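You operate a simulated robot arm through the tools that you are given. There is no shell and no other tool.

Carry out the task below with a simulated robot arm. There is one attempt and no reset: what you move stays moved.

Task
Get ready to polish: BLACK tin open, brush loaded from it, cloth out.
Fine: the orange cloth is in the shoe cabinet's drawer; it and the lid go on the cabinet top. Stand the polish brush back, shut the drawer; the other tin stays shut. Set down upright: polish brush.

The check looks at the end state, three seconds after you hand in, the way a careful person would. Anything else that was tipped, shoved, dropped, spilled or broken makes it a failure. Lids that push on must go on centred and level and be pressed home; caps that screw on are set level and turned clockwise until they are tight. Flat cloth is picked up by pressing the open fingertips on it (5 to 10 N) and closing them slowly along it; thin cloth reads only 2 to 8 mm in the jaws.

Robot
A 7-joint arm with a two-finger parallel gripper, fixed in place. Base frame: the origin is on the floor under the middle of its stand, x ahead of it, y to its left, z up. Readings come in mm, degrees, newtons and seconds.
With the tool pointing down near the work surface it reaches from about 420 to 900 mm from the base axis. Its first joint turns from -143.0 to 143.0 degrees. Payload 3 kg.
Tool frame: the origin (TCP) lies between the finger pads and is the grasp point; the fingertips stand 30 mm ahead of it; z points along the fingers, y is the line along which they close. The gripper opens to 94 mm. The fingers are 28 mm wide and 10 mm thick; the gripper's body (50 by 96 mm) begins 55 mm behind the TCP.
Orientation is that of the tool frame in the base frame, as a unit quaternion [w, x, y, z]. With the fingers straight down and closing along the base's y, the tool's x points along the base's -x, its y along +y and its z along -z.

Tools
- The arm moves only by the tool send_rows. Its argument "series" is a list of rows, each a list of 6 numbers: the shift along the base's x, y, z in mm, then the turn, a rotation vector about the base's x, y, z in rad. In form: [[x, y, z, wx, wy, wz], ...]. A call has 1 to 20 rows; each row is the pose to reach, as a shift and turn from the pose commanded when the call began. "jaw" is the finger opening in mm, from 0 to 94, set as the call begins (left out, the last holds). Rows are played at 5 a second. More than 50 mm and 8.6 degrees between two rows, or a gripper value outside its range, and nothing of the call is played. Where a pose cannot be reached the arm comes as near as it can. A force on the tool above 90 N (or 10 N above the force at the start of the call, whichever is more), or a blocked arm, ends the call early, and 0.2 s more pass. Each finger travels about 72 mm/s and halts on what it meets, pressing with about 28 N; the grip force reading is that of the motor and also rises with nothing between the fingers. The clock runs only during rows and for 0.2 s after the last one: add rows that repeat a pose to give the fingers time. It gives the time, the measured TCP pose, the force on the tool (base axes), the opening and the grip force at its end, in the units of the frame above (readings bear some noise), with the torque about the TCP (base axes, N m) and any sound that the robot's microphone picked up, and new pictures: "pictures" is both (left out), scene, wrist or none.
- Cameras (640 x 400 px; columns grow to the right, rows downward): "scene" is fixed at [222, 498.8, 1664.1]; the picture's right is [-0.60, -0.80, 0.00], its down [-0.55, 0.42, -0.72] and it looks along [0.58, -0.44, -0.69] (base axes); focal length 318 px, centre (320, 200). "wrist" rides on the gripper at [76, 14, -103] in the tool frame; the picture's right is [-0.18, 0.98, 0.00], its down [-0.75, -0.14, -0.64] and it looks along [-0.63, -0.12, 0.77] (tool axes); focal length 243 px, centre (320, 200). There is no depth. A picture from a camera that has moved, and an enlarged one, comes with that camera's place and axes in the base frame and with its lens.
- inspect(camera, box): a new picture of the part [left, top, right, bottom] of that camera's present view, enlarged. No time passes.
- sign_off(): hands the job in; it is judged then, once.

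Nothing tells you positions but the pictures and the camera data. Unless the task says otherwise, let go and move clear before handing in.

The tools are called after "Emit:" by a JSON object that holds its "fn" and its "kwargs". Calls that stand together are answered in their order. send_rows: Moves the arm, as the interface text tells. Its arguments: {"type":"object","properties":{"series":{"type":"array","items":{"type":"array","items":{"type":"number"}}},"jaw":{"type":"number"},"pictures":{"type":"string","enum":["both","scene","wrist","none"]}},"required":["series"]} The other tools are called the same way: inspect (camera, box) takes an enlarged picture of a part of a camera's view; sign_off () hands the job in.

At the start:

```text
clock: 0.0
eef_pos: [435.9, 110.9, 1289.9]
orientation: [0.001, 0.0, 1.0, 0.0]
wrist_force: [0.3, 0.5, 0.3]
moment: [0.0, -0.01, -0.01]
finger_gap: 93.9
grasp_force: 0.0
```

scene: 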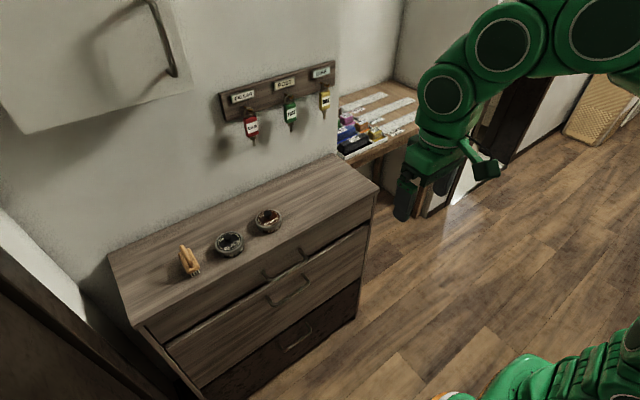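
wrist: 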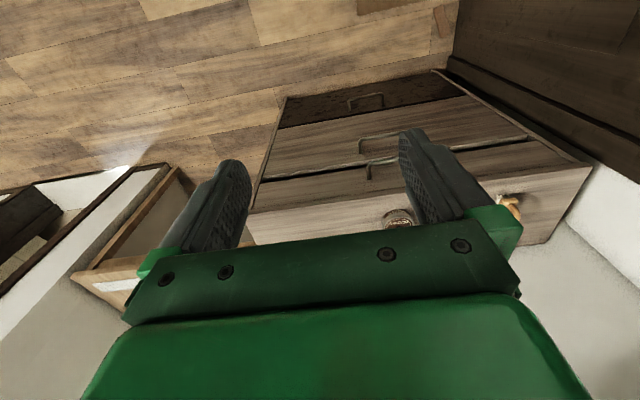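

I see a cabinet with two tins and an upright brush on its top, three drawers in its front, and keys hanging on the wall. I'll enlarge the pictures before moving.

Emit:
{"fn": "inspect", "kwargs": {"camera": "scene", "box": [160, 190, 320, 290]}}

Emit:
{"fn": "inspect", "kwargs": {"camera": "scene", "box": [100, 140, 400, 400]}}

Emit:
{"fn": "inspect", "kwargs": {"camera": "scene", "box": [215, 200, 295, 250]}}

```text
4.00 times, centred on (240, 240) of scene
camera zoom: at [222.0, 498.8, 1664.1], right [-0.6, -0.8, 0.0], down [-0.55, 0.42, -0.72], along [0.58, -0.44, -0.69], focal length 1272 px, centre (640, 40)
```

zoom: 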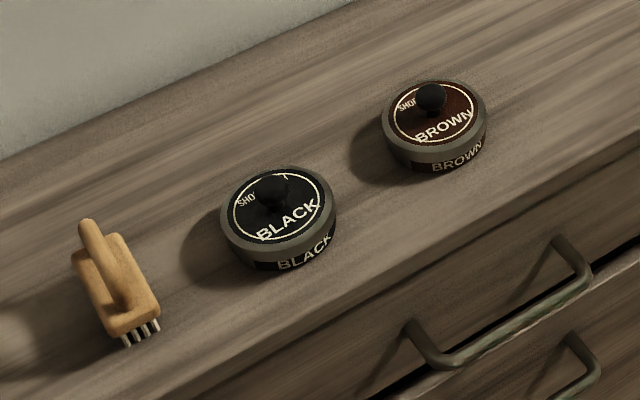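

```text
1.54 times, centred on (250, 270) of scene
camera zoom: at [222.0, 498.8, 1664.1], right [-0.6, -0.8, 0.0], down [-0.55, 0.42, -0.72], along [0.58, -0.44, -0.69], focal length 489 px, centre (428, 92)
```

zoom: 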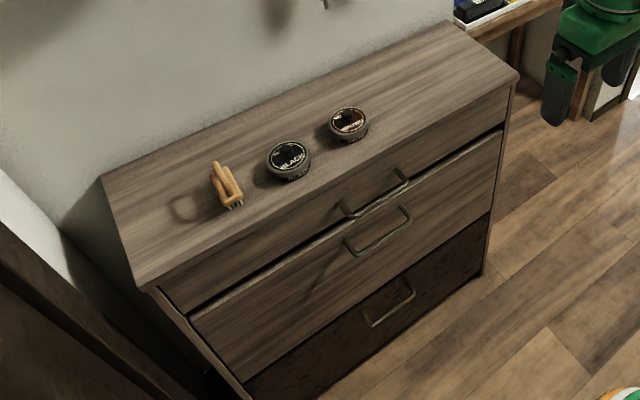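

```text
8.00 times, centred on (255, 225) of scene
camera zoom: at [222.0, 498.8, 1664.1], right [-0.6, -0.8, 0.0], down [-0.55, 0.42, -0.72], along [0.58, -0.44, -0.69], focal length 2545 px, centre (840, 0)
```

zoom: 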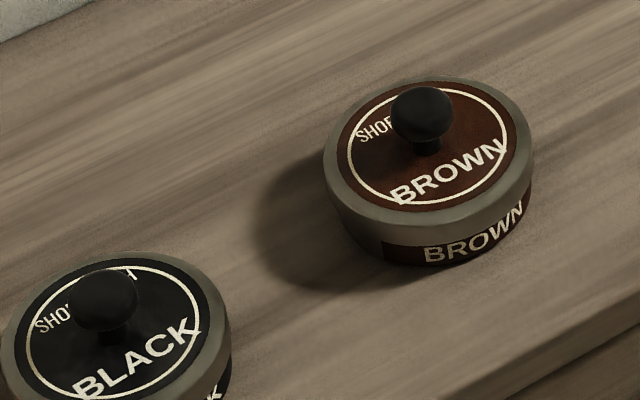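

The drawers face the robot (toward -x), with the cabinet top roughly at z 940 and the tins around x 830. I'll move sideways, staying high, so the wrist camera can triangulate these.

Emit:
{"fn": "send_rows", "kwargs": {"series": [[0, 45, 0, 0, 0, 0], [0, 90, 0, 0, 0, 0], [0, 135, 0, 0, 0, 0], [0, 180, 0, 0, 0, 0], [0, 180, 0, 0, 0, 0]]}}

Emit:
{"fn": "inspect", "kwargs": {"camera": "scene", "box": [200, 240, 400, 365]}}

```text
clock: 1.2
eef_pos: [434.2, 291.5, 1290.1]
orientation: [-0.001, 0.001, 1.0, 0.0]
wrist_force: [1.2, -0.4, 0.4]
moment: [0.02, 0.02, -0.02]
finger_gap: 94.2
grasp_force: 0.0
camera wrist: at [358.3, 305.7, 1393.5], right [0.19, 0.98, 0.0], down [0.75, -0.14, 0.64], along [0.63, -0.12, -0.77], focal length 243 px, centre (320, 200)
```

scene: 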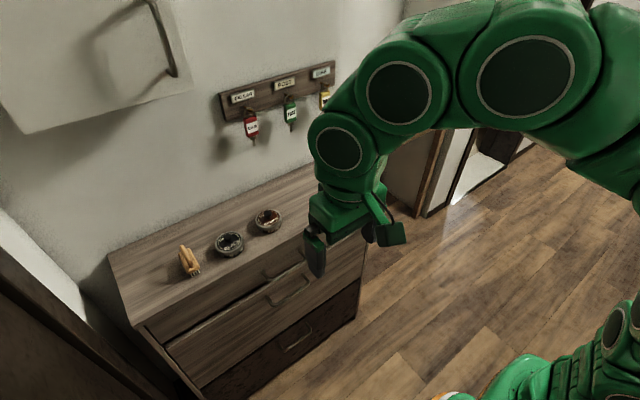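
wrist: 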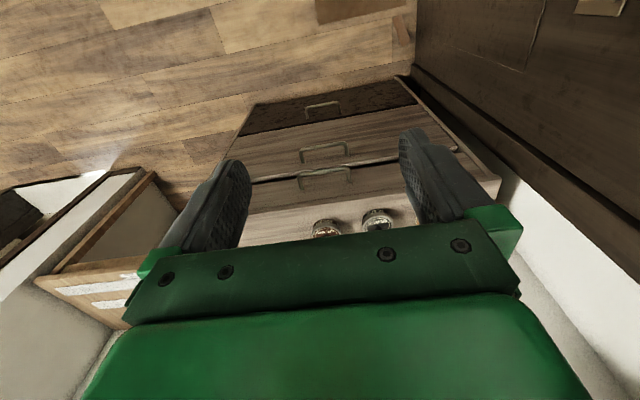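

```text
3.20 times, centred on (300, 302) of scene
camera zoom: at [222.0, 498.8, 1664.1], right [-0.6, -0.8, 0.0], down [-0.55, 0.42, -0.72], along [0.58, -0.44, -0.69], focal length 1018 px, centre (384, -128)
```

zoom: 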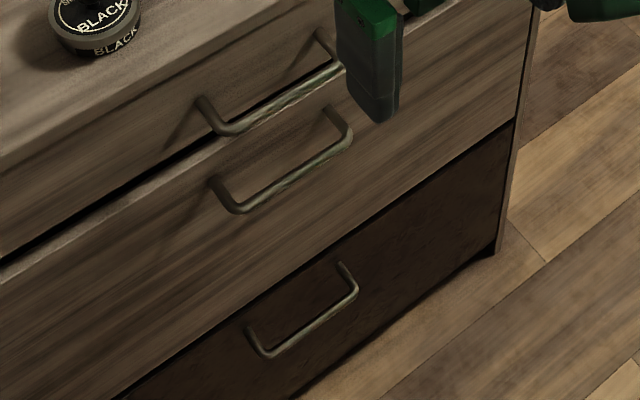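

Triangulation puts the black tin near (809, 366), the brown tin near (830, 233), and the cabinet top at z about 945. Next I'll enlarge the brush, the tins and the handles.

Emit:
{"fn": "inspect", "kwargs": {"camera": "scene", "box": [170, 235, 218, 285]}}

Emit:
{"fn": "inspect", "kwargs": {"camera": "wrist", "box": [230, 80, 510, 255]}}

Emit:
{"fn": "inspect", "kwargs": {"camera": "scene", "box": [200, 215, 264, 265]}}

Emit:
{"fn": "inspect", "kwargs": {"camera": "wrist", "box": [290, 190, 410, 250]}}

```text
8.00 times, centred on (194, 260) of scene
camera zoom: at [222.0, 498.8, 1664.1], right [-0.6, -0.8, 0.0], down [-0.55, 0.42, -0.72], along [0.58, -0.44, -0.69], focal length 2545 px, centre (1328, -280)
```

zoom: 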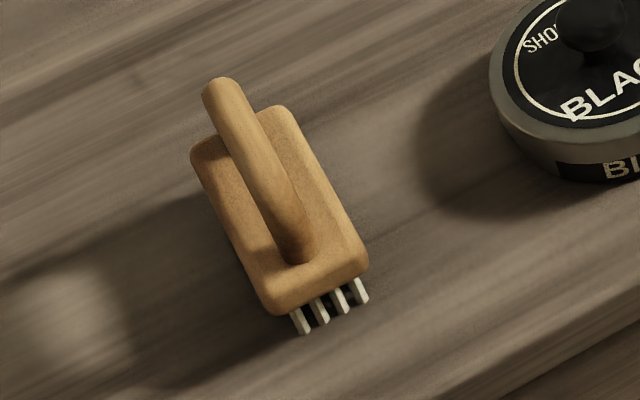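

```text
2.29 times, centred on (370, 168) of wrist
camera zoom: at [358.3, 305.7, 1393.5], right [0.19, 0.98, 0.0], down [0.75, -0.14, 0.64], along [0.63, -0.12, -0.77], focal length 555 px, centre (206, 274)
```

zoom: 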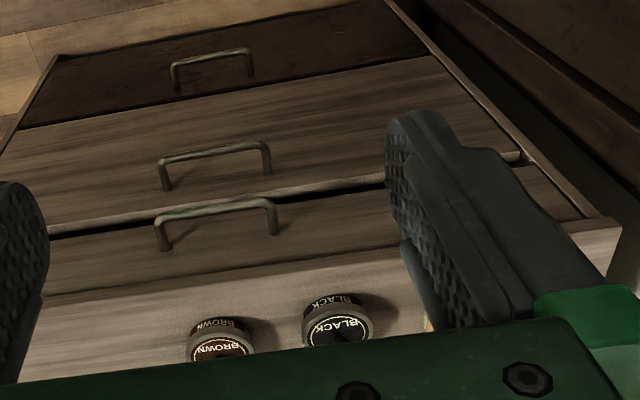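

```text
8.00 times, centred on (232, 240) of scene
camera zoom: at [222.0, 498.8, 1664.1], right [-0.6, -0.8, 0.0], down [-0.55, 0.42, -0.72], along [0.58, -0.44, -0.69], focal length 2545 px, centre (1024, -120)
```

zoom: 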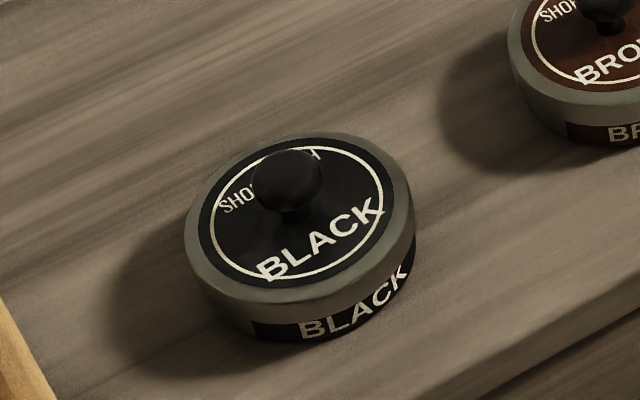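

```text
5.33 times, centred on (350, 220) of wrist
camera zoom: at [358.3, 305.7, 1393.5], right [0.19, 0.98, 0.0], down [0.75, -0.14, 0.64], along [0.63, -0.12, -0.77], focal length 1294 px, centre (160, 93)
```

zoom: 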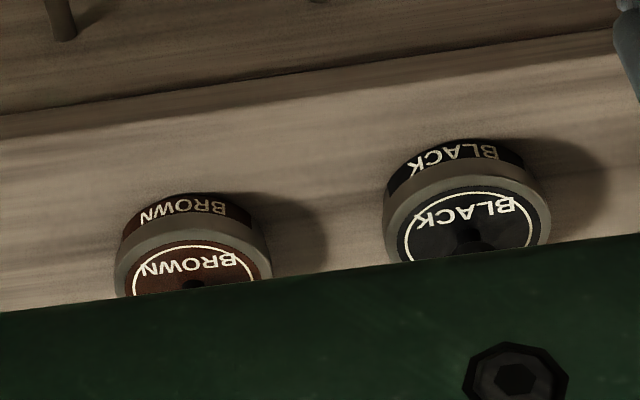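

The brush has a vertical dowel handle on a block with its bristles down, and both lids have knobs. The top panel looks like the drawer, with a bar handle near (690, 245, 895), so I'll go lower for a closer look.

Emit:
{"fn": "send_rows", "kwargs": {"series": [[0, -25, -40, 0, 0, 0], [0, -50, -80, 0, 0, 0], [0, -50, -120, 0, 0, 0], [0, -50, -150, 0, 0, 0], [0, -50, -150, 0, 0, 0]]}}

Emit:
{"fn": "inspect", "kwargs": {"camera": "wrist", "box": [200, 80, 440, 230]}}

```text
clock: 2.4
eef_pos: [433.3, 241.6, 1142.0]
orientation: [0.0, 0.0, 1.0, 0.0]
wrist_force: [0.4, 0.1, 0.3]
moment: [0.01, -0.03, 0.0]
finger_gap: 93.8
grasp_force: 0.0
camera wrist: at [357.9, 254.4, 1244.3], right [0.18, 0.98, 0.0], down [0.75, -0.14, 0.64], along [0.63, -0.12, -0.77], focal length 243 px, centre (320, 200)
```

scene: 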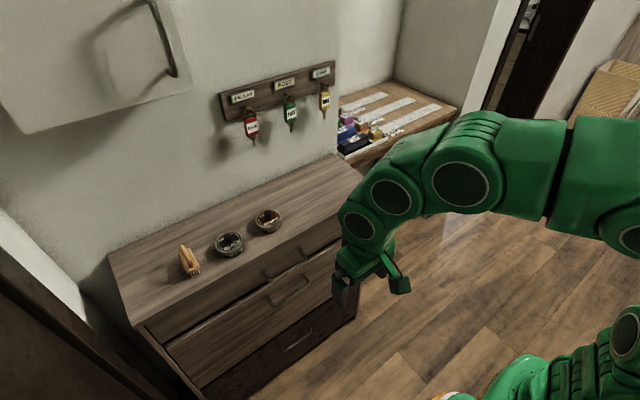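
wrist: 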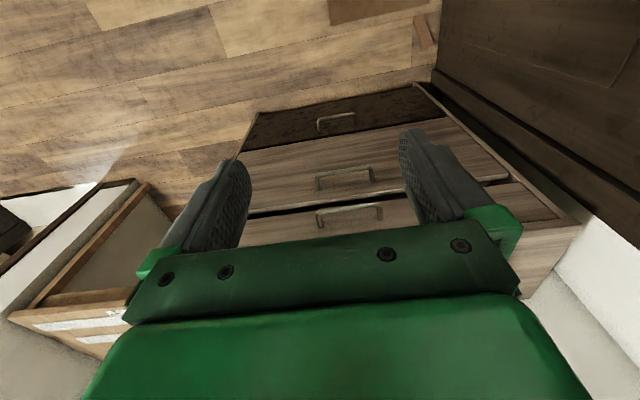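

```text
2.67 times, centred on (320, 155) of wrist
camera zoom: at [357.9, 254.4, 1244.3], right [0.18, 0.98, 0.0], down [0.75, -0.14, 0.64], along [0.63, -0.12, -0.77], focal length 647 px, centre (320, 320)
```

zoom: 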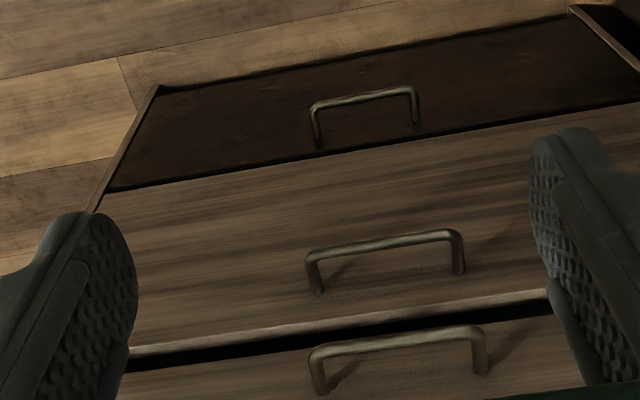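

The top bar handle works out to about (697, 187 to 318, 871). I'll check the cabinet's edges and gaps to see which panel is really the drawer.

Emit:
{"fn": "inspect", "kwargs": {"camera": "scene", "box": [110, 280, 240, 400]}}

Emit:
{"fn": "inspect", "kwargs": {"camera": "scene", "box": [240, 220, 340, 310]}}

Emit:
{"fn": "inspect", "kwargs": {"camera": "wrist", "box": [420, 120, 600, 260]}}

```text
3.33 times, centred on (175, 340) of scene
camera zoom: at [222.0, 498.8, 1664.1], right [-0.6, -0.8, 0.0], down [-0.55, 0.42, -0.72], along [0.58, -0.44, -0.69], focal length 1060 px, centre (803, -267)
```

zoom: 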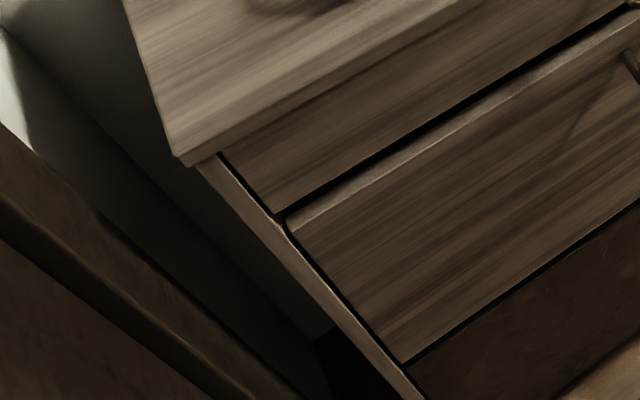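

```text
4.44 times, centred on (290, 265) of scene
camera zoom: at [222.0, 498.8, 1664.1], right [-0.6, -0.8, 0.0], down [-0.55, 0.42, -0.72], along [0.58, -0.44, -0.69], focal length 1414 px, centre (453, -89)
```

zoom: 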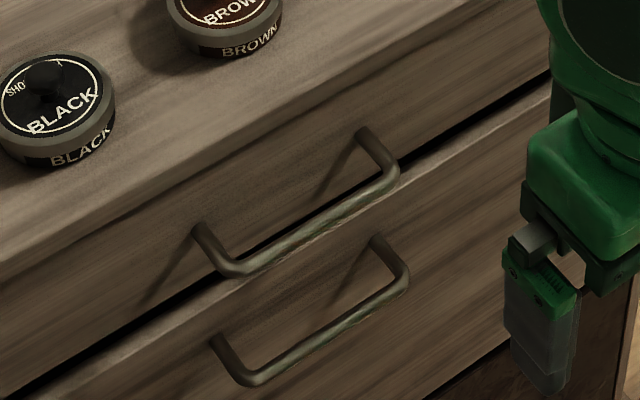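

```text
2.86 times, centred on (510, 190) of wrist
camera zoom: at [357.9, 254.4, 1244.3], right [0.18, 0.98, 0.0], down [0.75, -0.14, 0.64], along [0.63, -0.12, -0.77], focal length 693 px, centre (-223, 229)
```

zoom: 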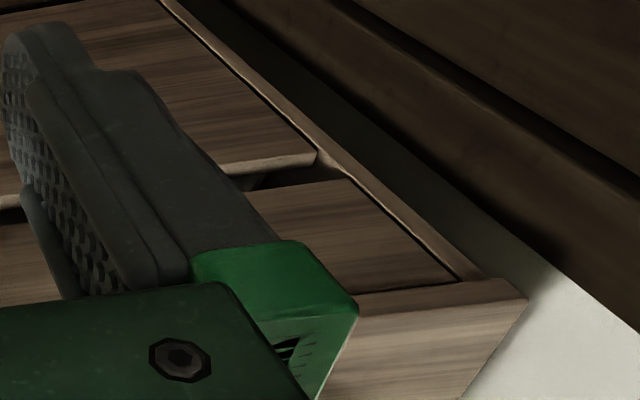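

The middle panel seems to stand a little proud, with a dark gap above it. I'll enlarge that gap further.

Emit:
{"fn": "inspect", "kwargs": {"camera": "wrist", "box": [490, 165, 550, 205]}}

Emit:
{"fn": "inspect", "kwargs": {"camera": "wrist", "box": [240, 170, 410, 245]}}

Emit:
{"fn": "inspect", "kwargs": {"camera": "scene", "box": [160, 325, 220, 365]}}

```text
10.00 times, centred on (520, 185) of wrist
camera zoom: at [357.9, 254.4, 1244.3], right [0.18, 0.98, 0.0], down [0.75, -0.14, 0.64], along [0.63, -0.12, -0.77], focal length 2426 px, centre (-1680, 350)
```

zoom: 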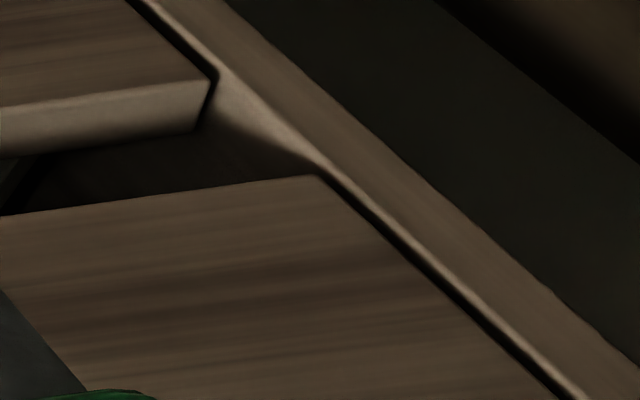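

```text
3.76 times, centred on (325, 208) of wrist
camera zoom: at [357.9, 254.4, 1244.3], right [0.18, 0.98, 0.0], down [0.75, -0.14, 0.64], along [0.63, -0.12, -0.77], focal length 913 px, centre (301, 172)
```

zoom: 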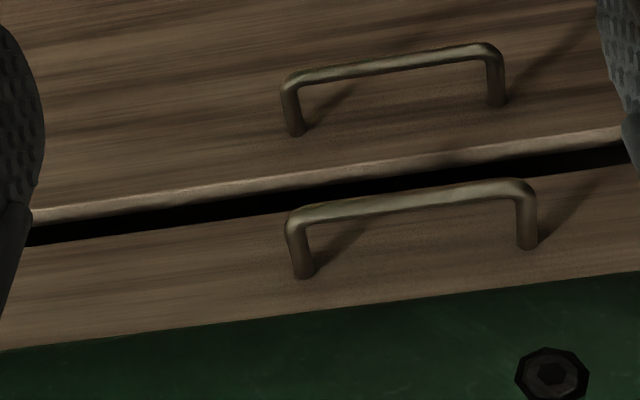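

```text
10.00 times, centred on (190, 345) of scene
camera zoom: at [222.0, 498.8, 1664.1], right [-0.6, -0.8, 0.0], down [-0.55, 0.42, -0.72], along [0.58, -0.44, -0.69], focal length 3181 px, centre (1620, -1250)
```

zoom: 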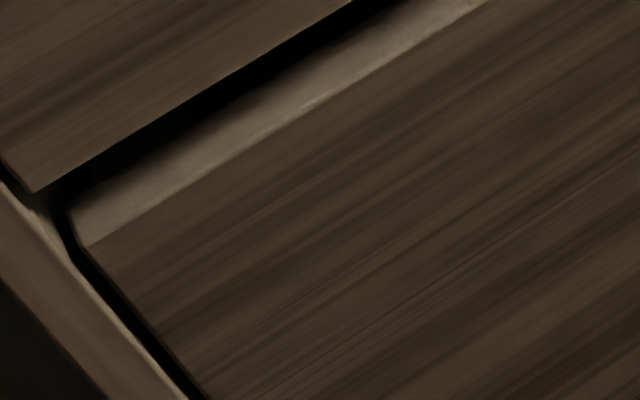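

The handle stands off the panel by about 40 mm, so the gripper can hold it. I'll yaw the tool 90° so the fingers can close vertically on the bar, then tilt it forward.

Emit:
{"fn": "send_rows", "kwargs": {"series": [[0, 0, 0, 0, 0, 0.1428], [0, 0, 0, 0, 0, 0.2856], [0, 0, 0, 0, 0, 0.4284], [0, 0, 0, 0, 0, 0.5712], [0, 0, 0, 0, 0, 0.714], [0, 0, 0, 0, 0, 0.8568], [0, 0, 0, 0, 0, 0.9996], [0, 0, 0, 0, 0, 1.1424], [0, 0, 0, 0, 0, 1.2852], [0, 0, 0, 0, 0, 1.428], [0, 0, 0, 0, 0, 1.5708], [0, 0, 0, 0, 0, 1.5708]]}}

```text
clock: 5.0
eef_pos: [435.4, 240.7, 1140.4]
orientation: [0.0, -0.707, 0.707, 0.0]
wrist_force: [0.2, 0.5, 0.5]
moment: [-0.02, -0.01, -0.03]
finger_gap: 93.9
grasp_force: 0.0
camera wrist: at [421.1, 164.8, 1243.2], right [-0.98, 0.18, 0.0], down [0.14, 0.75, 0.64], along [0.12, 0.63, -0.77], focal length 243 px, centre (320, 200)
```

scene: 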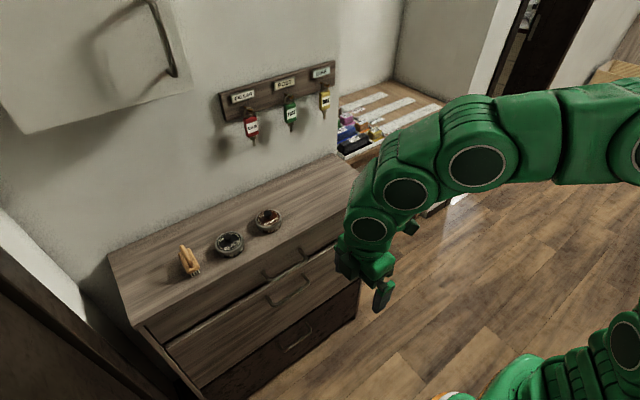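
wrist: 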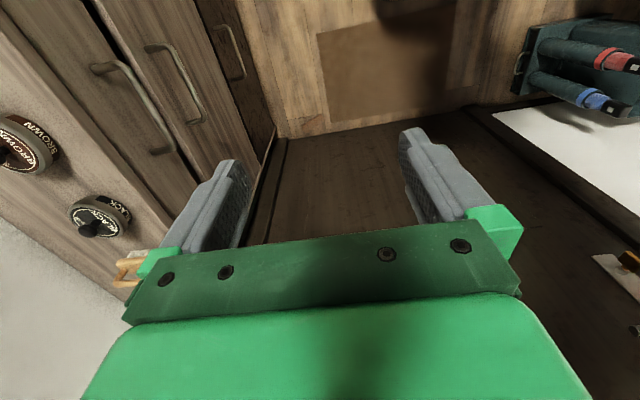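

This view shows the cabinet side-on, with the handles and tin knobs visible. I'll enlarge it to refine positions.

Emit:
{"fn": "inspect", "kwargs": {"camera": "wrist", "box": [0, 0, 260, 165]}}

Emit:
{"fn": "inspect", "kwargs": {"camera": "wrist", "box": [0, 100, 200, 300]}}

```text
2.42 times, centred on (130, 82) of wrist
camera zoom: at [421.1, 164.8, 1243.2], right [-0.98, 0.18, 0.0], down [0.14, 0.75, 0.64], along [0.12, 0.63, -0.77], focal length 588 px, centre (781, 485)
```

zoom: 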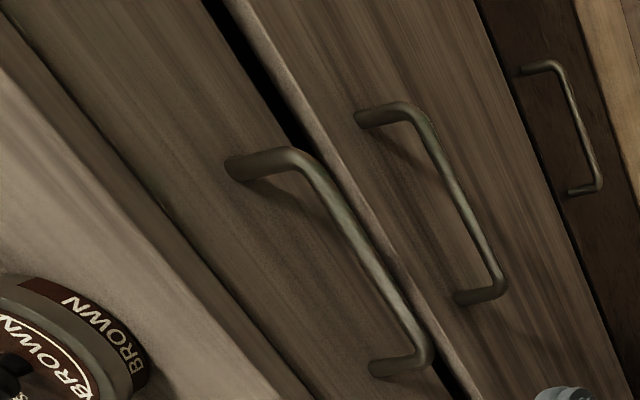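

```text
2.00 times, centred on (100, 200) of wrist
camera zoom: at [421.1, 164.8, 1243.2], right [-0.98, 0.18, 0.0], down [0.14, 0.75, 0.64], along [0.12, 0.63, -0.77], focal length 485 px, centre (760, 200)
```

zoom: 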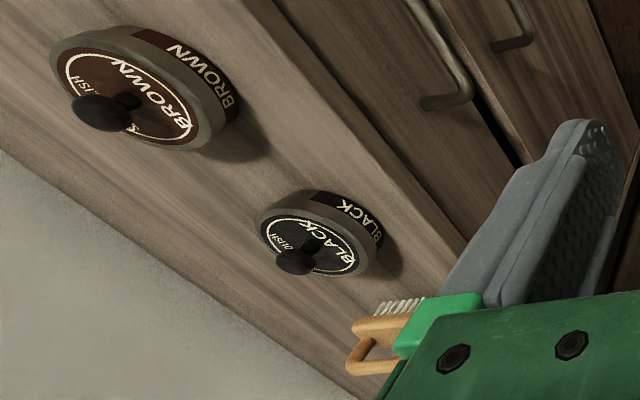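

The bar sits near (700, 250, 870), with the panel face at x≈742 and the cabinet top at z≈940. I'll tilt the fingers 60° forward and move to a standoff in front of the top handle.

Emit:
{"fn": "send_rows", "kwargs": {"series": [[19, 1.2, -26, 0, -0.131, 0], [38, 2.4, -52, 0, -0.262, 0], [57, 3.6, -78, 0, -0.393, 0], [76, 4.8, -104, 0, -0.524, 0], [95, 6, -130, 0, -0.654, 0], [114, 7.2, -156, 0, -0.785, 0], [133, 8.4, -182, 0, -0.916, 0], [152, 9.6, -208, 0, -1.047, 0], [152, 9.6, -208, 0, -1.047, 0]]}}

Emit:
{"fn": "inspect", "kwargs": {"camera": "scene", "box": [220, 180, 400, 320]}}

```text
clock: 7.0
eef_pos: [582.8, 262.2, 936.2]
orientation: [-0.359, 0.623, -0.613, 0.328]
wrist_force: [0.3, 0.3, -0.3]
moment: [0.02, 0.03, -0.03]
finger_gap: 94.3
grasp_force: 0.0
out of reach, approached as far as the arm can: row 8, 9
camera wrist: at [490.8, 181.7, 975.8], right [-0.53, 0.19, -0.83], down [-0.5, 0.72, 0.48], along [0.69, 0.66, -0.28], focal length 243 px, centre (320, 200)
```

scene: 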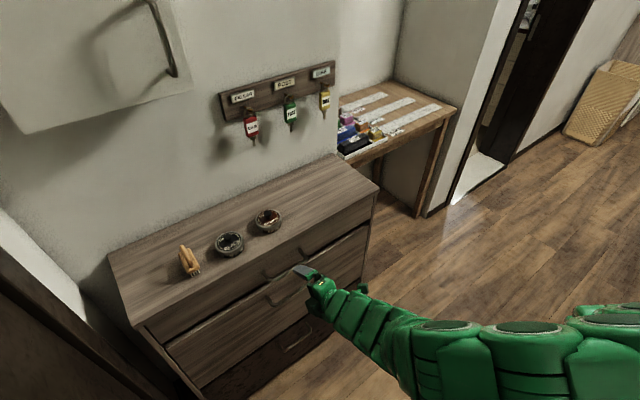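
wrist: 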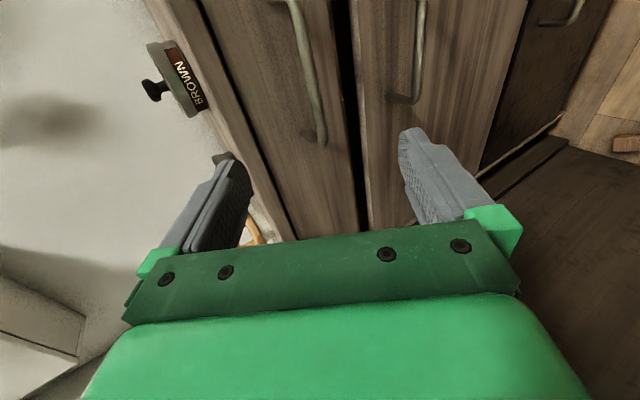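

```text
2.86 times, centred on (310, 250) of scene
camera zoom: at [222.0, 498.8, 1664.1], right [-0.6, -0.8, 0.0], down [-0.55, 0.42, -0.72], along [0.58, -0.44, -0.69], focal length 909 px, centre (349, 57)
```

zoom: 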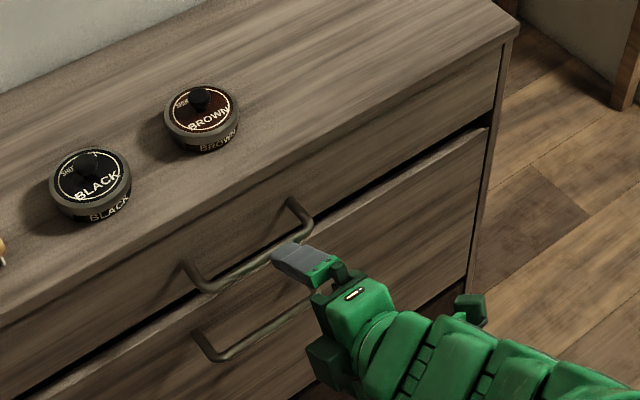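

The arm stopped slightly short of the commanded tilt, but it's close, and the bar lies between the fingers near (703, z 869). I'll narrow the jaws to 40 mm and advance partway along the tool axis to see if the reach eases.

Emit:
{"fn": "send_rows", "kwargs": {"series": [[18, 0, -10, 0, 0, 0], [36, 0, -20, 0, 0, 0], [54, 0, -30, 0, 0, 0], [54, 0, -30, 0, 0, 0]], "jaw": 40}}

Emit:
{"fn": "inspect", "kwargs": {"camera": "wrist", "box": [180, 60, 460, 240]}}

```text
clock: 8.0
eef_pos: [642.4, 250.0, 902.1]
orientation: [-0.353, 0.612, -0.612, 0.354]
wrist_force: [-0.5, -0.7, -0.1]
moment: [0.0, 0.02, 0.02]
finger_gap: 40.1
grasp_force: 0.0
camera wrist: at [546.3, 173.4, 942.0], right [-0.49, 0.18, -0.85], down [-0.49, 0.75, 0.44], along [0.72, 0.63, -0.28], focal length 243 px, centre (320, 200)
```

scene: 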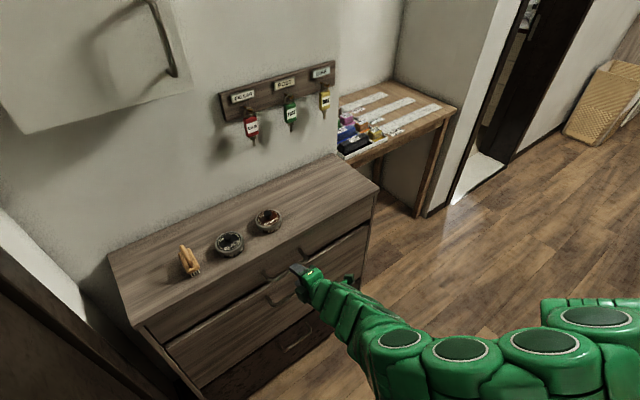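
wrist: 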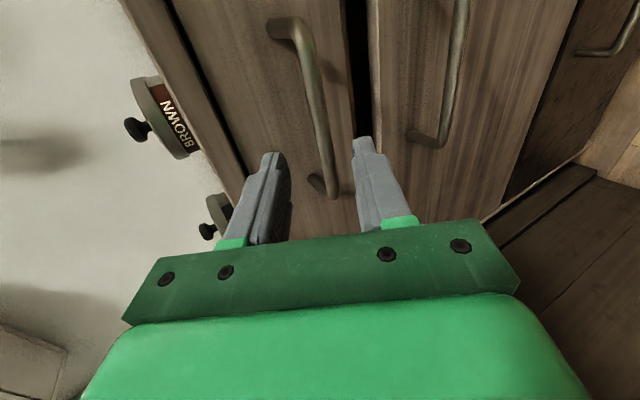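

```text
2.22 times, centred on (320, 150) of wrist
camera zoom: at [546.3, 173.4, 942.0], right [-0.49, 0.18, -0.85], down [-0.49, 0.75, 0.44], along [0.72, 0.63, -0.28], focal length 539 px, centre (320, 311)
```

zoom: 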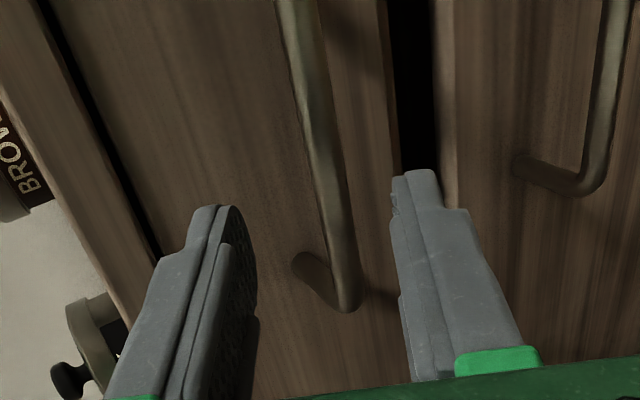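

The bar is measured at x 702, z 869, y 184 to 312, right on the tool axis. I'll advance so the fingers straddle it.

Emit:
{"fn": "send_rows", "kwargs": {"series": [[14.4, 0, -7.5, 0, 0, 0], [28.9, 0, -15.5, 0, 0, 0], [40, 0, -22, 0, 0, 0], [48, 0, -26.5, 0, 0, 0], [48, 0, -26.5, 0, 0, 0]]}}

Emit:
{"fn": "inspect", "kwargs": {"camera": "wrist", "box": [180, 60, 460, 240]}}

Emit:
{"fn": "inspect", "kwargs": {"camera": "scene", "box": [240, 220, 340, 310]}}

```text
clock: 9.2
eef_pos: [690.3, 251.2, 876.7]
orientation: [-0.353, 0.613, -0.612, 0.353]
wrist_force: [1.0, 0.0, 0.1]
moment: [-0.02, -0.01, 0.01]
finger_gap: 40.2
grasp_force: 0.0
camera wrist: at [594.1, 174.0, 914.7], right [-0.49, 0.18, -0.85], down [-0.49, 0.75, 0.44], along [0.72, 0.63, -0.28], focal length 243 px, centre (320, 200)
```

scene: 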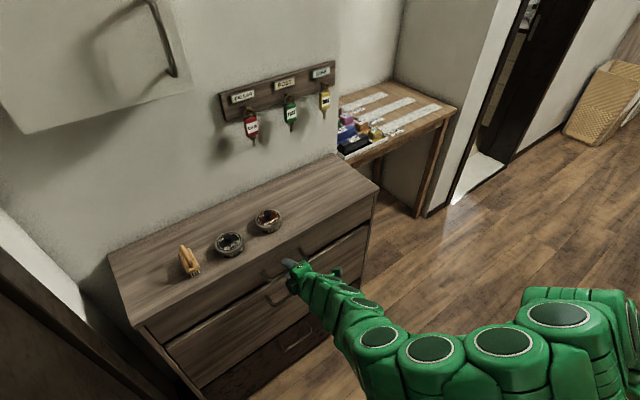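
wrist: 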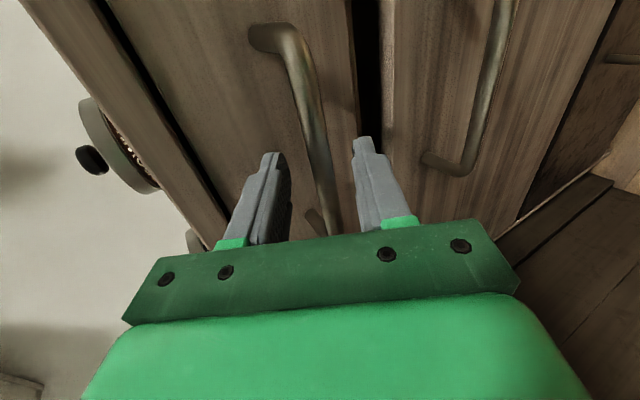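

```text
2.22 times, centred on (320, 150) of wrist
camera zoom: at [594.1, 174.0, 914.7], right [-0.49, 0.18, -0.85], down [-0.49, 0.75, 0.44], along [0.72, 0.63, -0.28], focal length 539 px, centre (320, 311)
```

zoom: 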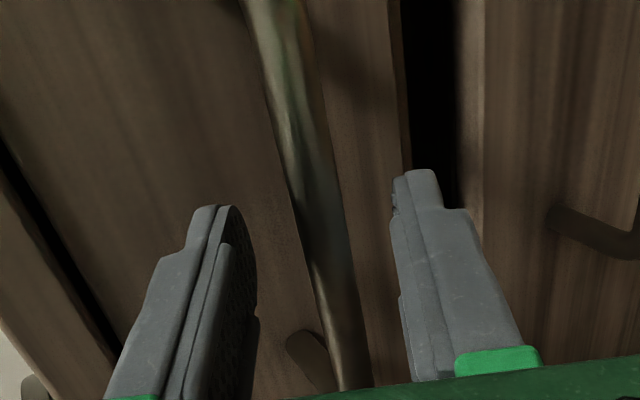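

```text
4.44 times, centred on (290, 265) of scene
camera zoom: at [222.0, 498.8, 1664.1], right [-0.6, -0.8, 0.0], down [-0.55, 0.42, -0.72], along [0.58, -0.44, -0.69], focal length 1414 px, centre (453, -89)
```

zoom: 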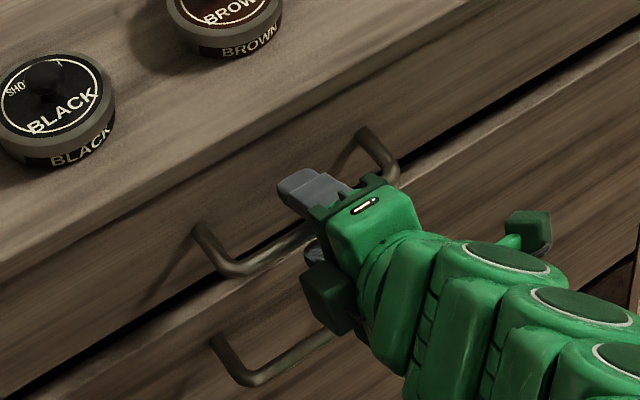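

The bar is between the fingers, so I'll close on it.

Emit:
{"fn": "send_rows", "kwargs": {"series": [[0, 0, 0, 0, 0, 0], [0, 0, 0, 0, 0, 0], [0, 0, 0, 0, 0, 0], [0, 0, 0, 0, 0, 0]], "jaw": 0, "pictures": "wrist"}}

```text
clock: 10.2
eef_pos: [688.7, 251.5, 873.8]
orientation: [-0.352, 0.613, -0.613, 0.353]
wrist_force: [-48.2, 4.8, -47.1]
moment: [0.35, 0.75, 0.09]
finger_gap: 11.7
grasp_force: 45.1
camera wrist: at [593.4, 174.1, 913.5], right [-0.49, 0.18, -0.85], down [-0.48, 0.75, 0.44], along [0.72, 0.63, -0.29], focal length 243 px, centre (320, 200)
```

wrist: 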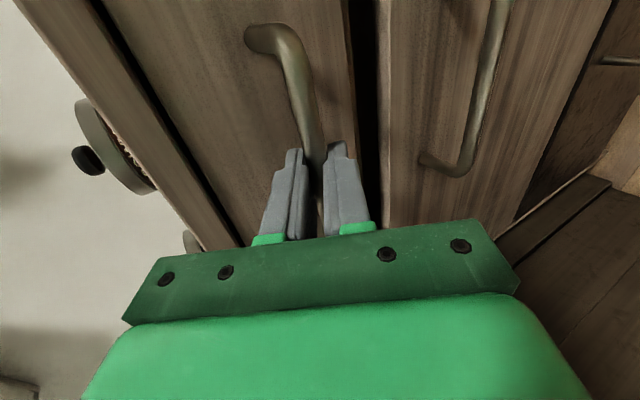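

I have the bar at 11.7 mm, but the tool sits slightly off-centre and is loaded. I'll relax by shifting down and back a few millimetres.

Emit:
{"fn": "send_rows", "kwargs": {"series": [[-1, 0, -1.5, 0, 0, 0], [-2, 0, -3, 0, 0, 0], [-2, 0, -3, 0, 0, 0]], "pictures": "none"}}

```text
clock: 11.0
eef_pos: [688.2, 250.9, 873.0]
orientation: [-0.355, 0.612, -0.612, 0.353]
wrist_force: [1.4, 3.1, -9.3]
moment: [0.25, 0.05, 0.73]
finger_gap: 11.6
grasp_force: 45.1
```

The force is now low, so I'll pull straight back along -x in small steps and watch it.

Emit:
{"fn": "send_rows", "kwargs": {"series": [[-8, 0, 0, 0, 0, 0], [-16, 0, 0, 0, 0, 0], [-24, 0, 0, 0, 0, 0], [-32, 0, 0, 0, 0, 0], [-40, 0, 0, 0, 0, 0], [-40, 0, 0, 0, 0, 0]]}}

```text
clock: 12.4
eef_pos: [648.1, 249.8, 873.8]
orientation: [0.355, -0.611, 0.613, -0.353]
wrist_force: [-0.7, 1.8, 40.1]
moment: [-0.1, -0.37, 0.05]
finger_gap: 11.8
grasp_force: 45.3
camera wrist: at [551.6, 173.9, 912.5], right [-0.49, 0.19, -0.85], down [-0.49, 0.75, 0.44], along [0.72, 0.63, -0.28], focal length 243 px, centre (320, 200)
```

scene: 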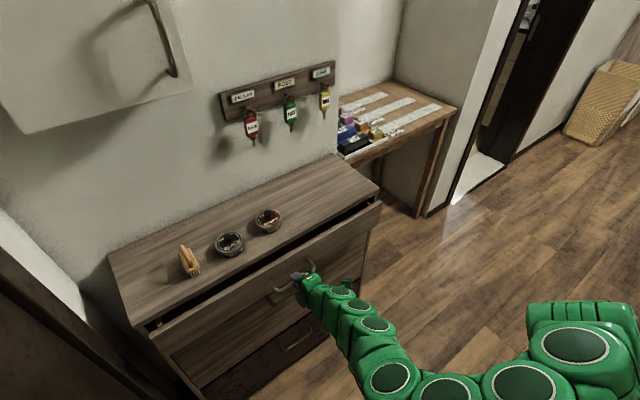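
wrist: 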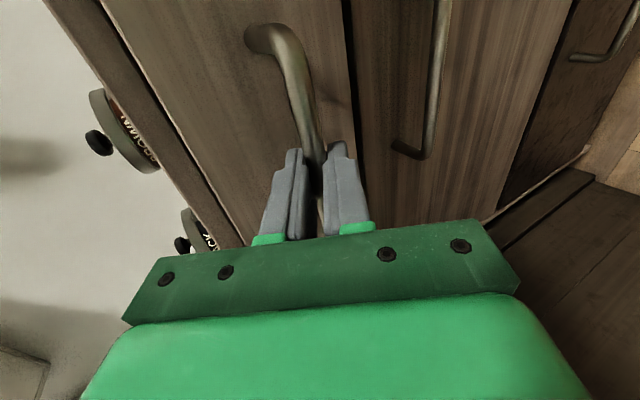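

The top drawer slides out and the tins are undisturbed. I'll keep pulling, with a small upward correction.

Emit:
{"fn": "send_rows", "kwargs": {"series": [[-5, 0, 1.5, 0, 0, 0], [-17, 0, 2.5, 0, 0, 0], [-29, 0, 2.5, 0, 0, 0], [-41, 0, 2.5, 0, 0, 0], [-53, 0, 2.5, 0, 0, 0], [-65, 0, 2.5, 0, 0, 0], [-77, 0, 2.5, 0, 0, 0], [-89, 0, 2.5, 0, 0, 0], [-100, 0, 2.5, 0, 0, 0], [-100, 0, 2.5, 0, 0, 0]]}}

```text
clock: 14.6
eef_pos: [595.9, 251.0, 873.8]
orientation: [-0.352, 0.613, -0.612, 0.354]
wrist_force: [-0.9, 10.8, -50.6]
moment: [0.1, 0.47, 0.07]
finger_gap: 12.0
grasp_force: 44.8
out of reach, approached as far as the arm can: row 6, 7, 8, 9, 10
camera wrist: at [499.1, 174.0, 913.2], right [-0.49, 0.18, -0.85], down [-0.48, 0.75, 0.44], along [0.72, 0.63, -0.28], focal length 243 px, centre (320, 200)
```

scene: 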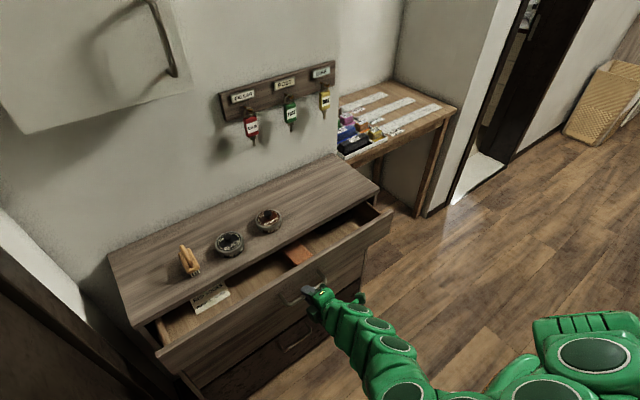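
wrist: 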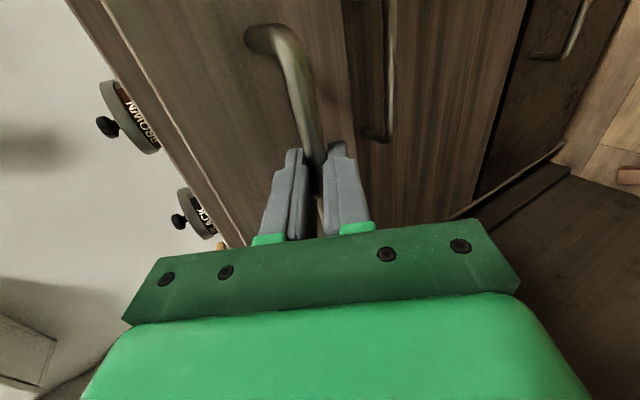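

The drawer is about 93 mm out, and I can see an orange cloth and a paper note inside. The arm is at its limit for this tilt, so I'll look closely before continuing.

Emit:
{"fn": "inspect", "kwargs": {"camera": "scene", "box": [140, 190, 400, 360]}}

Emit:
{"fn": "inspect", "kwargs": {"camera": "scene", "box": [250, 220, 350, 282]}}

```text
2.35 times, centred on (270, 275) of scene
camera zoom: at [222.0, 498.8, 1664.1], right [-0.6, -0.8, 0.0], down [-0.55, 0.42, -0.72], along [0.58, -0.44, -0.69], focal length 748 px, centre (438, 24)
```

zoom: 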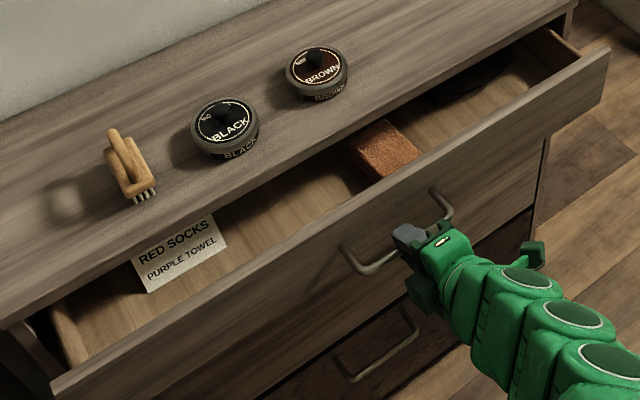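

```text
6.40 times, centred on (300, 251) of scene
camera zoom: at [222.0, 498.8, 1664.1], right [-0.6, -0.8, 0.0], down [-0.55, 0.42, -0.72], along [0.58, -0.44, -0.69], focal length 2036 px, centre (448, -126)
```

zoom: 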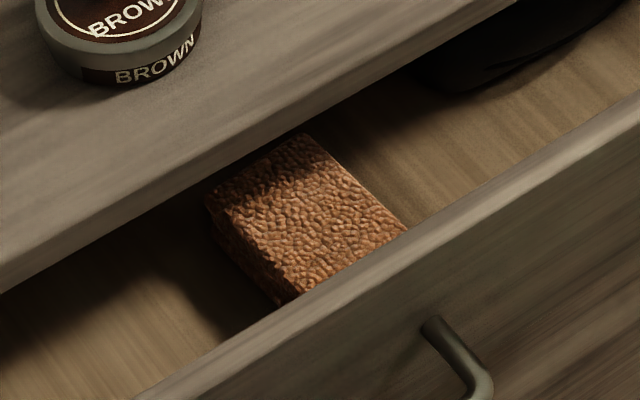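

The cloth is an orange folded stack, with a paper note to its left and a dark item to its right. To pull further I'll pivot the tool about the bar to a less tilted pose, a few degrees at a time, watching the forces.

Emit:
{"fn": "send_rows", "kwargs": {"series": [[48, 0, -1.3, 0, 0, 0], [48.9, 0, 0.07, 0, 0.116, 0], [49.9, 0, 1.3, 0, 0.233, 0], [51.1, 0, 2.4, 0, 0.349, 0], [51.1, 0, 2.4, 0, 0.349, 0]], "pictures": "wrist"}}

```text
clock: 15.8
eef_pos: [647.2, 249.1, 879.3]
orientation: [0.243, -0.663, 0.665, -0.242]
wrist_force: [1.9, -10.1, -2.3]
moment: [-0.6, 0.11, -0.32]
finger_gap: 11.6
grasp_force: 44.2
camera wrist: at [569.4, 173.2, 948.2], right [-0.75, 0.19, -0.63], down [-0.3, 0.75, 0.58], along [0.58, 0.63, -0.51], focal length 243 px, centre (320, 200)
```

wrist: 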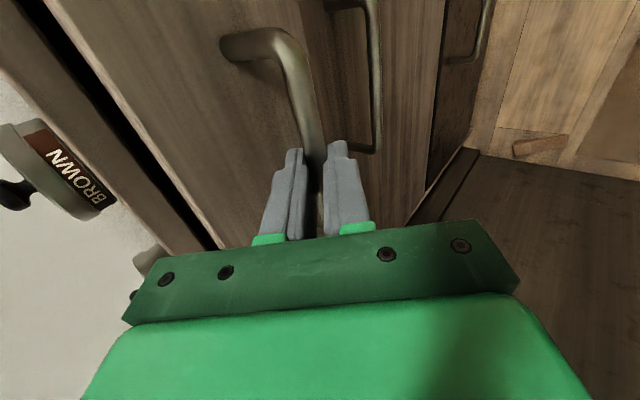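

The forces are low. The drawer slid part-way back in during the pivot, so I'll now pull out in this posture.

Emit:
{"fn": "send_rows", "kwargs": {"series": [[-12, 0, 0, 0, 0, 0], [-24, 0, 0, 0, 0, 0], [-36, 0, 0, 0, 0, 0], [-48, 0, 0, 0, 0, 0], [-60, 0, 0, 0, 0, 0], [-72, 0, 0, 0, 0, 0], [-84, 0, 0, 0, 0, 0], [-96, 0, 0, 0, 0, 0], [-108, 0, 0, 0, 0, 0], [-120, 0, 0, 0, 0, 0], [-120, 0, 0, 0, 0, 0]]}}

```text
clock: 18.2
eef_pos: [524.7, 249.1, 878.4]
orientation: [0.243, -0.664, 0.664, -0.242]
wrist_force: [0.0, -15.6, 33.6]
moment: [0.28, -0.28, 0.31]
finger_gap: 11.6
grasp_force: 45.3
camera wrist: at [447.8, 173.5, 947.5], right [-0.75, 0.18, -0.63], down [-0.31, 0.75, 0.58], along [0.58, 0.63, -0.51], focal length 243 px, centre (320, 200)
```

scene: 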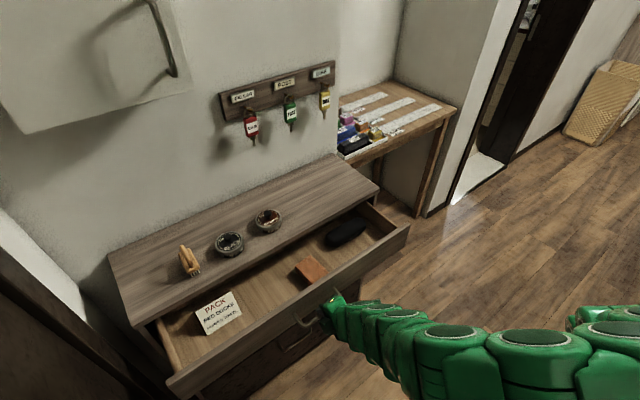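
wrist: 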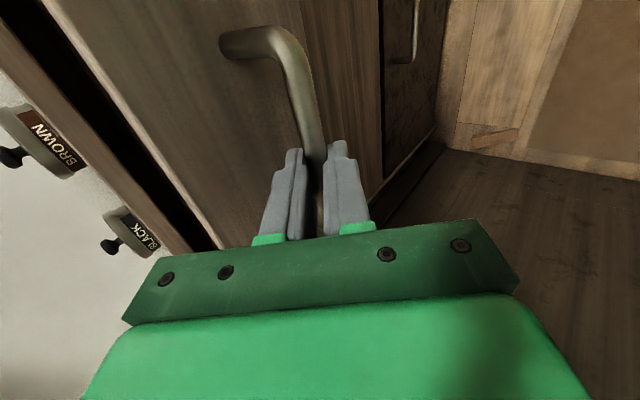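

The drawer is now about 165 mm open. I'll enlarge its contents.

Emit:
{"fn": "inspect", "kwargs": {"camera": "scene", "box": [150, 190, 420, 370]}}

Emit:
{"fn": "inspect", "kwargs": {"camera": "scene", "box": [270, 235, 350, 295]}}

Emit:
{"fn": "inspect", "kwargs": {"camera": "scene", "box": [185, 280, 255, 345]}}

```text
2.22 times, centred on (285, 280) of scene
camera zoom: at [222.0, 498.8, 1664.1], right [-0.6, -0.8, 0.0], down [-0.55, 0.42, -0.72], along [0.58, -0.44, -0.69], focal length 707 px, centre (398, 22)
```

zoom: 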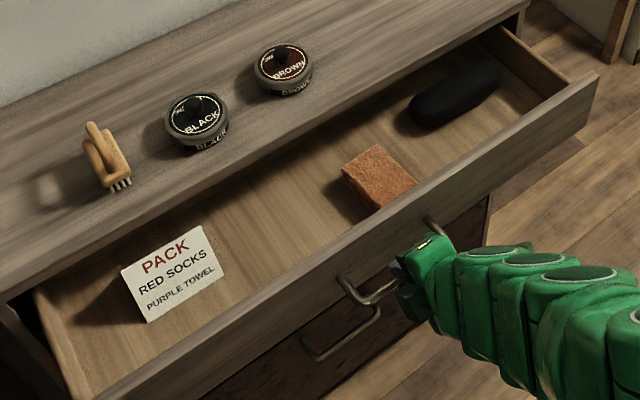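

```text
6.67 times, centred on (310, 265) of scene
camera zoom: at [222.0, 498.8, 1664.1], right [-0.6, -0.8, 0.0], down [-0.55, 0.42, -0.72], along [0.58, -0.44, -0.69], focal length 2121 px, centre (387, -233)
```

zoom: 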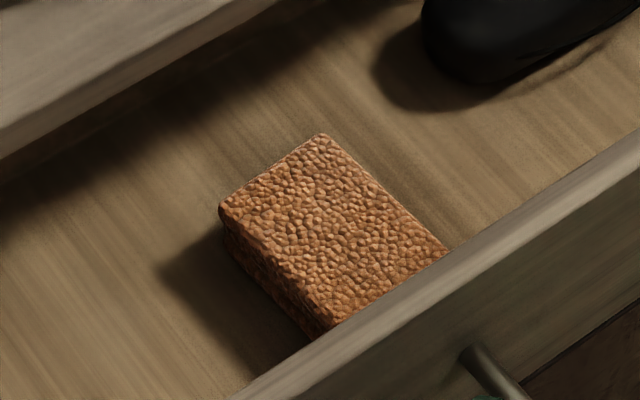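

```text
6.15 times, centred on (220, 312) of scene
camera zoom: at [222.0, 498.8, 1664.1], right [-0.6, -0.8, 0.0], down [-0.55, 0.42, -0.72], along [0.58, -0.44, -0.69], focal length 1958 px, centre (935, -492)
```

zoom: 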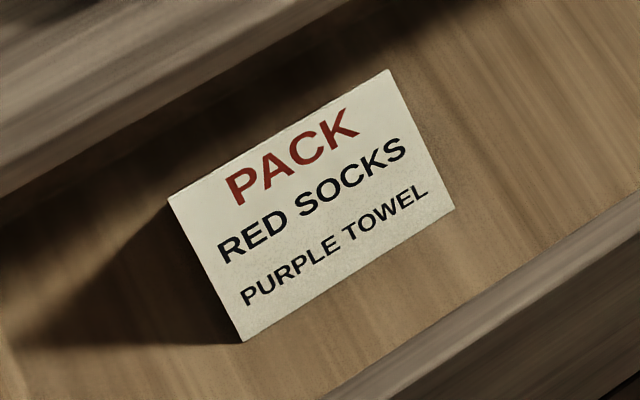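

The orange folded cloth spans about x 624–706, y 160–225, and is clear of the card and the dark item. I'll release the handle and back out along the tool axis.

Emit:
{"fn": "send_rows", "kwargs": {"series": [[0, 0, 1, 0, 0, 0], [0, 0, 1, 0, 0, 0], [0, 0, 1, 0, 0, 0], [-10, 0, 12.5, 0, 0, 0], [-20, 0, 24, 0, 0, 0], [-32, 0, 38, 0, 0, 0], [-45, 0, 54, 0, 0, 0], [-58, 0, 70, 0, 0, 0], [-58, 0, 100, 0, 0, 0], [-58, 0, 140, 0, 0, 0], [-58, 0, 180, 0, 0, 0], [-58, 0, 180, 0, 0, 0]], "jaw": 36}}

```text
clock: 21.0
eef_pos: [468.4, 237.7, 988.9]
orientation: [-0.172, 0.678, -0.675, 0.237]
wrist_force: [0.1, 0.7, 0.1]
moment: [0.02, 0.0, -0.01]
finger_gap: 36.0
grasp_force: 0.1
out of reach, approached as far as the arm can: row 4, 5, 6, 7, 8, 9
stopped in row 12: the arm was blocked; the commanded pose is now the measured one
camera wrist: at [398.3, 169.5, 1073.1], right [-0.82, 0.15, -0.56], down [-0.22, 0.81, 0.54], along [0.54, 0.57, -0.63], focal length 243 px, centre (320, 200)
```

scene: 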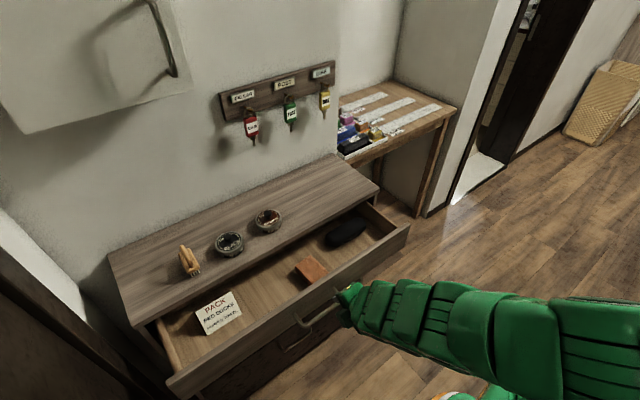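
wrist: 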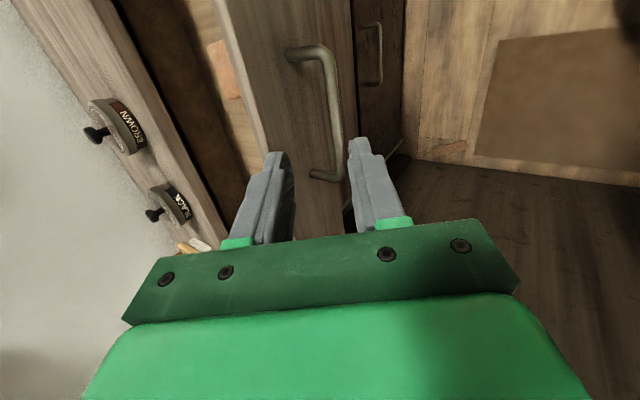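

The arm hit a joint limit while backing out, but there's no contact and the drawer stays open. I'll straighten the tool to point down while moving up and slightly forward.

Emit:
{"fn": "send_rows", "kwargs": {"series": [[8, 0, 15, 0.0155, 0.0973, 0], [16, 0, 30, 0.031, 0.1947, 0], [24, 0, 45, 0.0465, 0.292, 0], [32, 0, 60, 0.062, 0.389, 0], [40, 0, 75, 0.0775, 0.487, 0], [48, 0, 90, 0.093, 0.584, 0], [48, 0, 90, 0.093, 0.584, 0]], "jaw": 94, "pictures": "wrist"}}

```text
clock: 22.6
eef_pos: [517.6, 238.9, 1080.8]
orientation: [-0.004, 0.709, -0.705, 0.001]
wrist_force: [0.2, 1.0, 0.0]
moment: [0.01, -0.02, -0.01]
finger_gap: 93.9
grasp_force: 0.1
camera wrist: at [502.6, 162.7, 1183.3], right [-0.98, 0.18, -0.01], down [0.13, 0.75, 0.65], along [0.12, 0.63, -0.76], focal length 243 px, centre (320, 200)
```

wrist: 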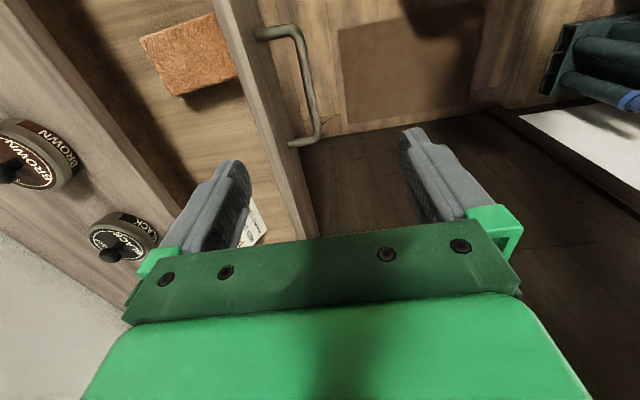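

The tool is down again, and the cloth, tins and handle are in view. I'll enlarge for position fixes.

Emit:
{"fn": "inspect", "kwargs": {"camera": "wrist", "box": [110, 0, 270, 100]}}

Emit:
{"fn": "inspect", "kwargs": {"camera": "wrist", "box": [0, 90, 180, 290]}}

```text
4.00 times, centred on (190, 50) of wrist
camera zoom: at [502.6, 162.7, 1183.3], right [-0.98, 0.18, -0.01], down [0.13, 0.75, 0.65], along [0.12, 0.63, -0.76], focal length 970 px, centre (840, 800)
```

zoom: 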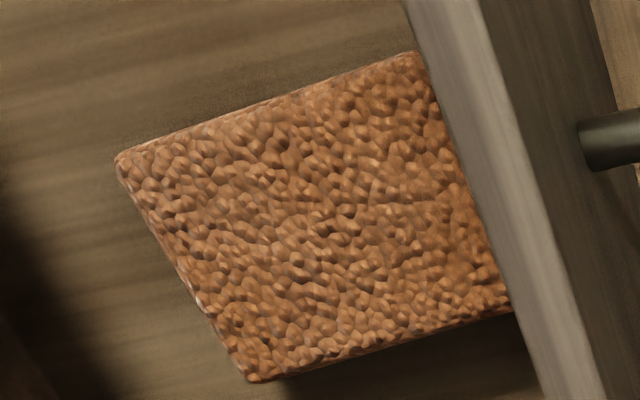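

```text
2.00 times, centred on (90, 190) of wrist
camera zoom: at [502.6, 162.7, 1183.3], right [-0.98, 0.18, -0.01], down [0.13, 0.75, 0.65], along [0.12, 0.63, -0.76], focal length 485 px, centre (780, 220)
```

zoom: 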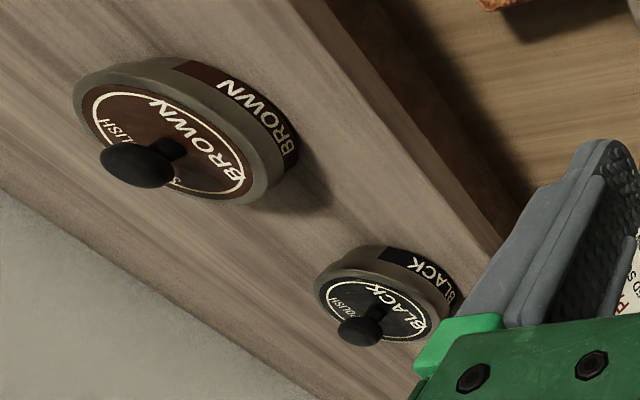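

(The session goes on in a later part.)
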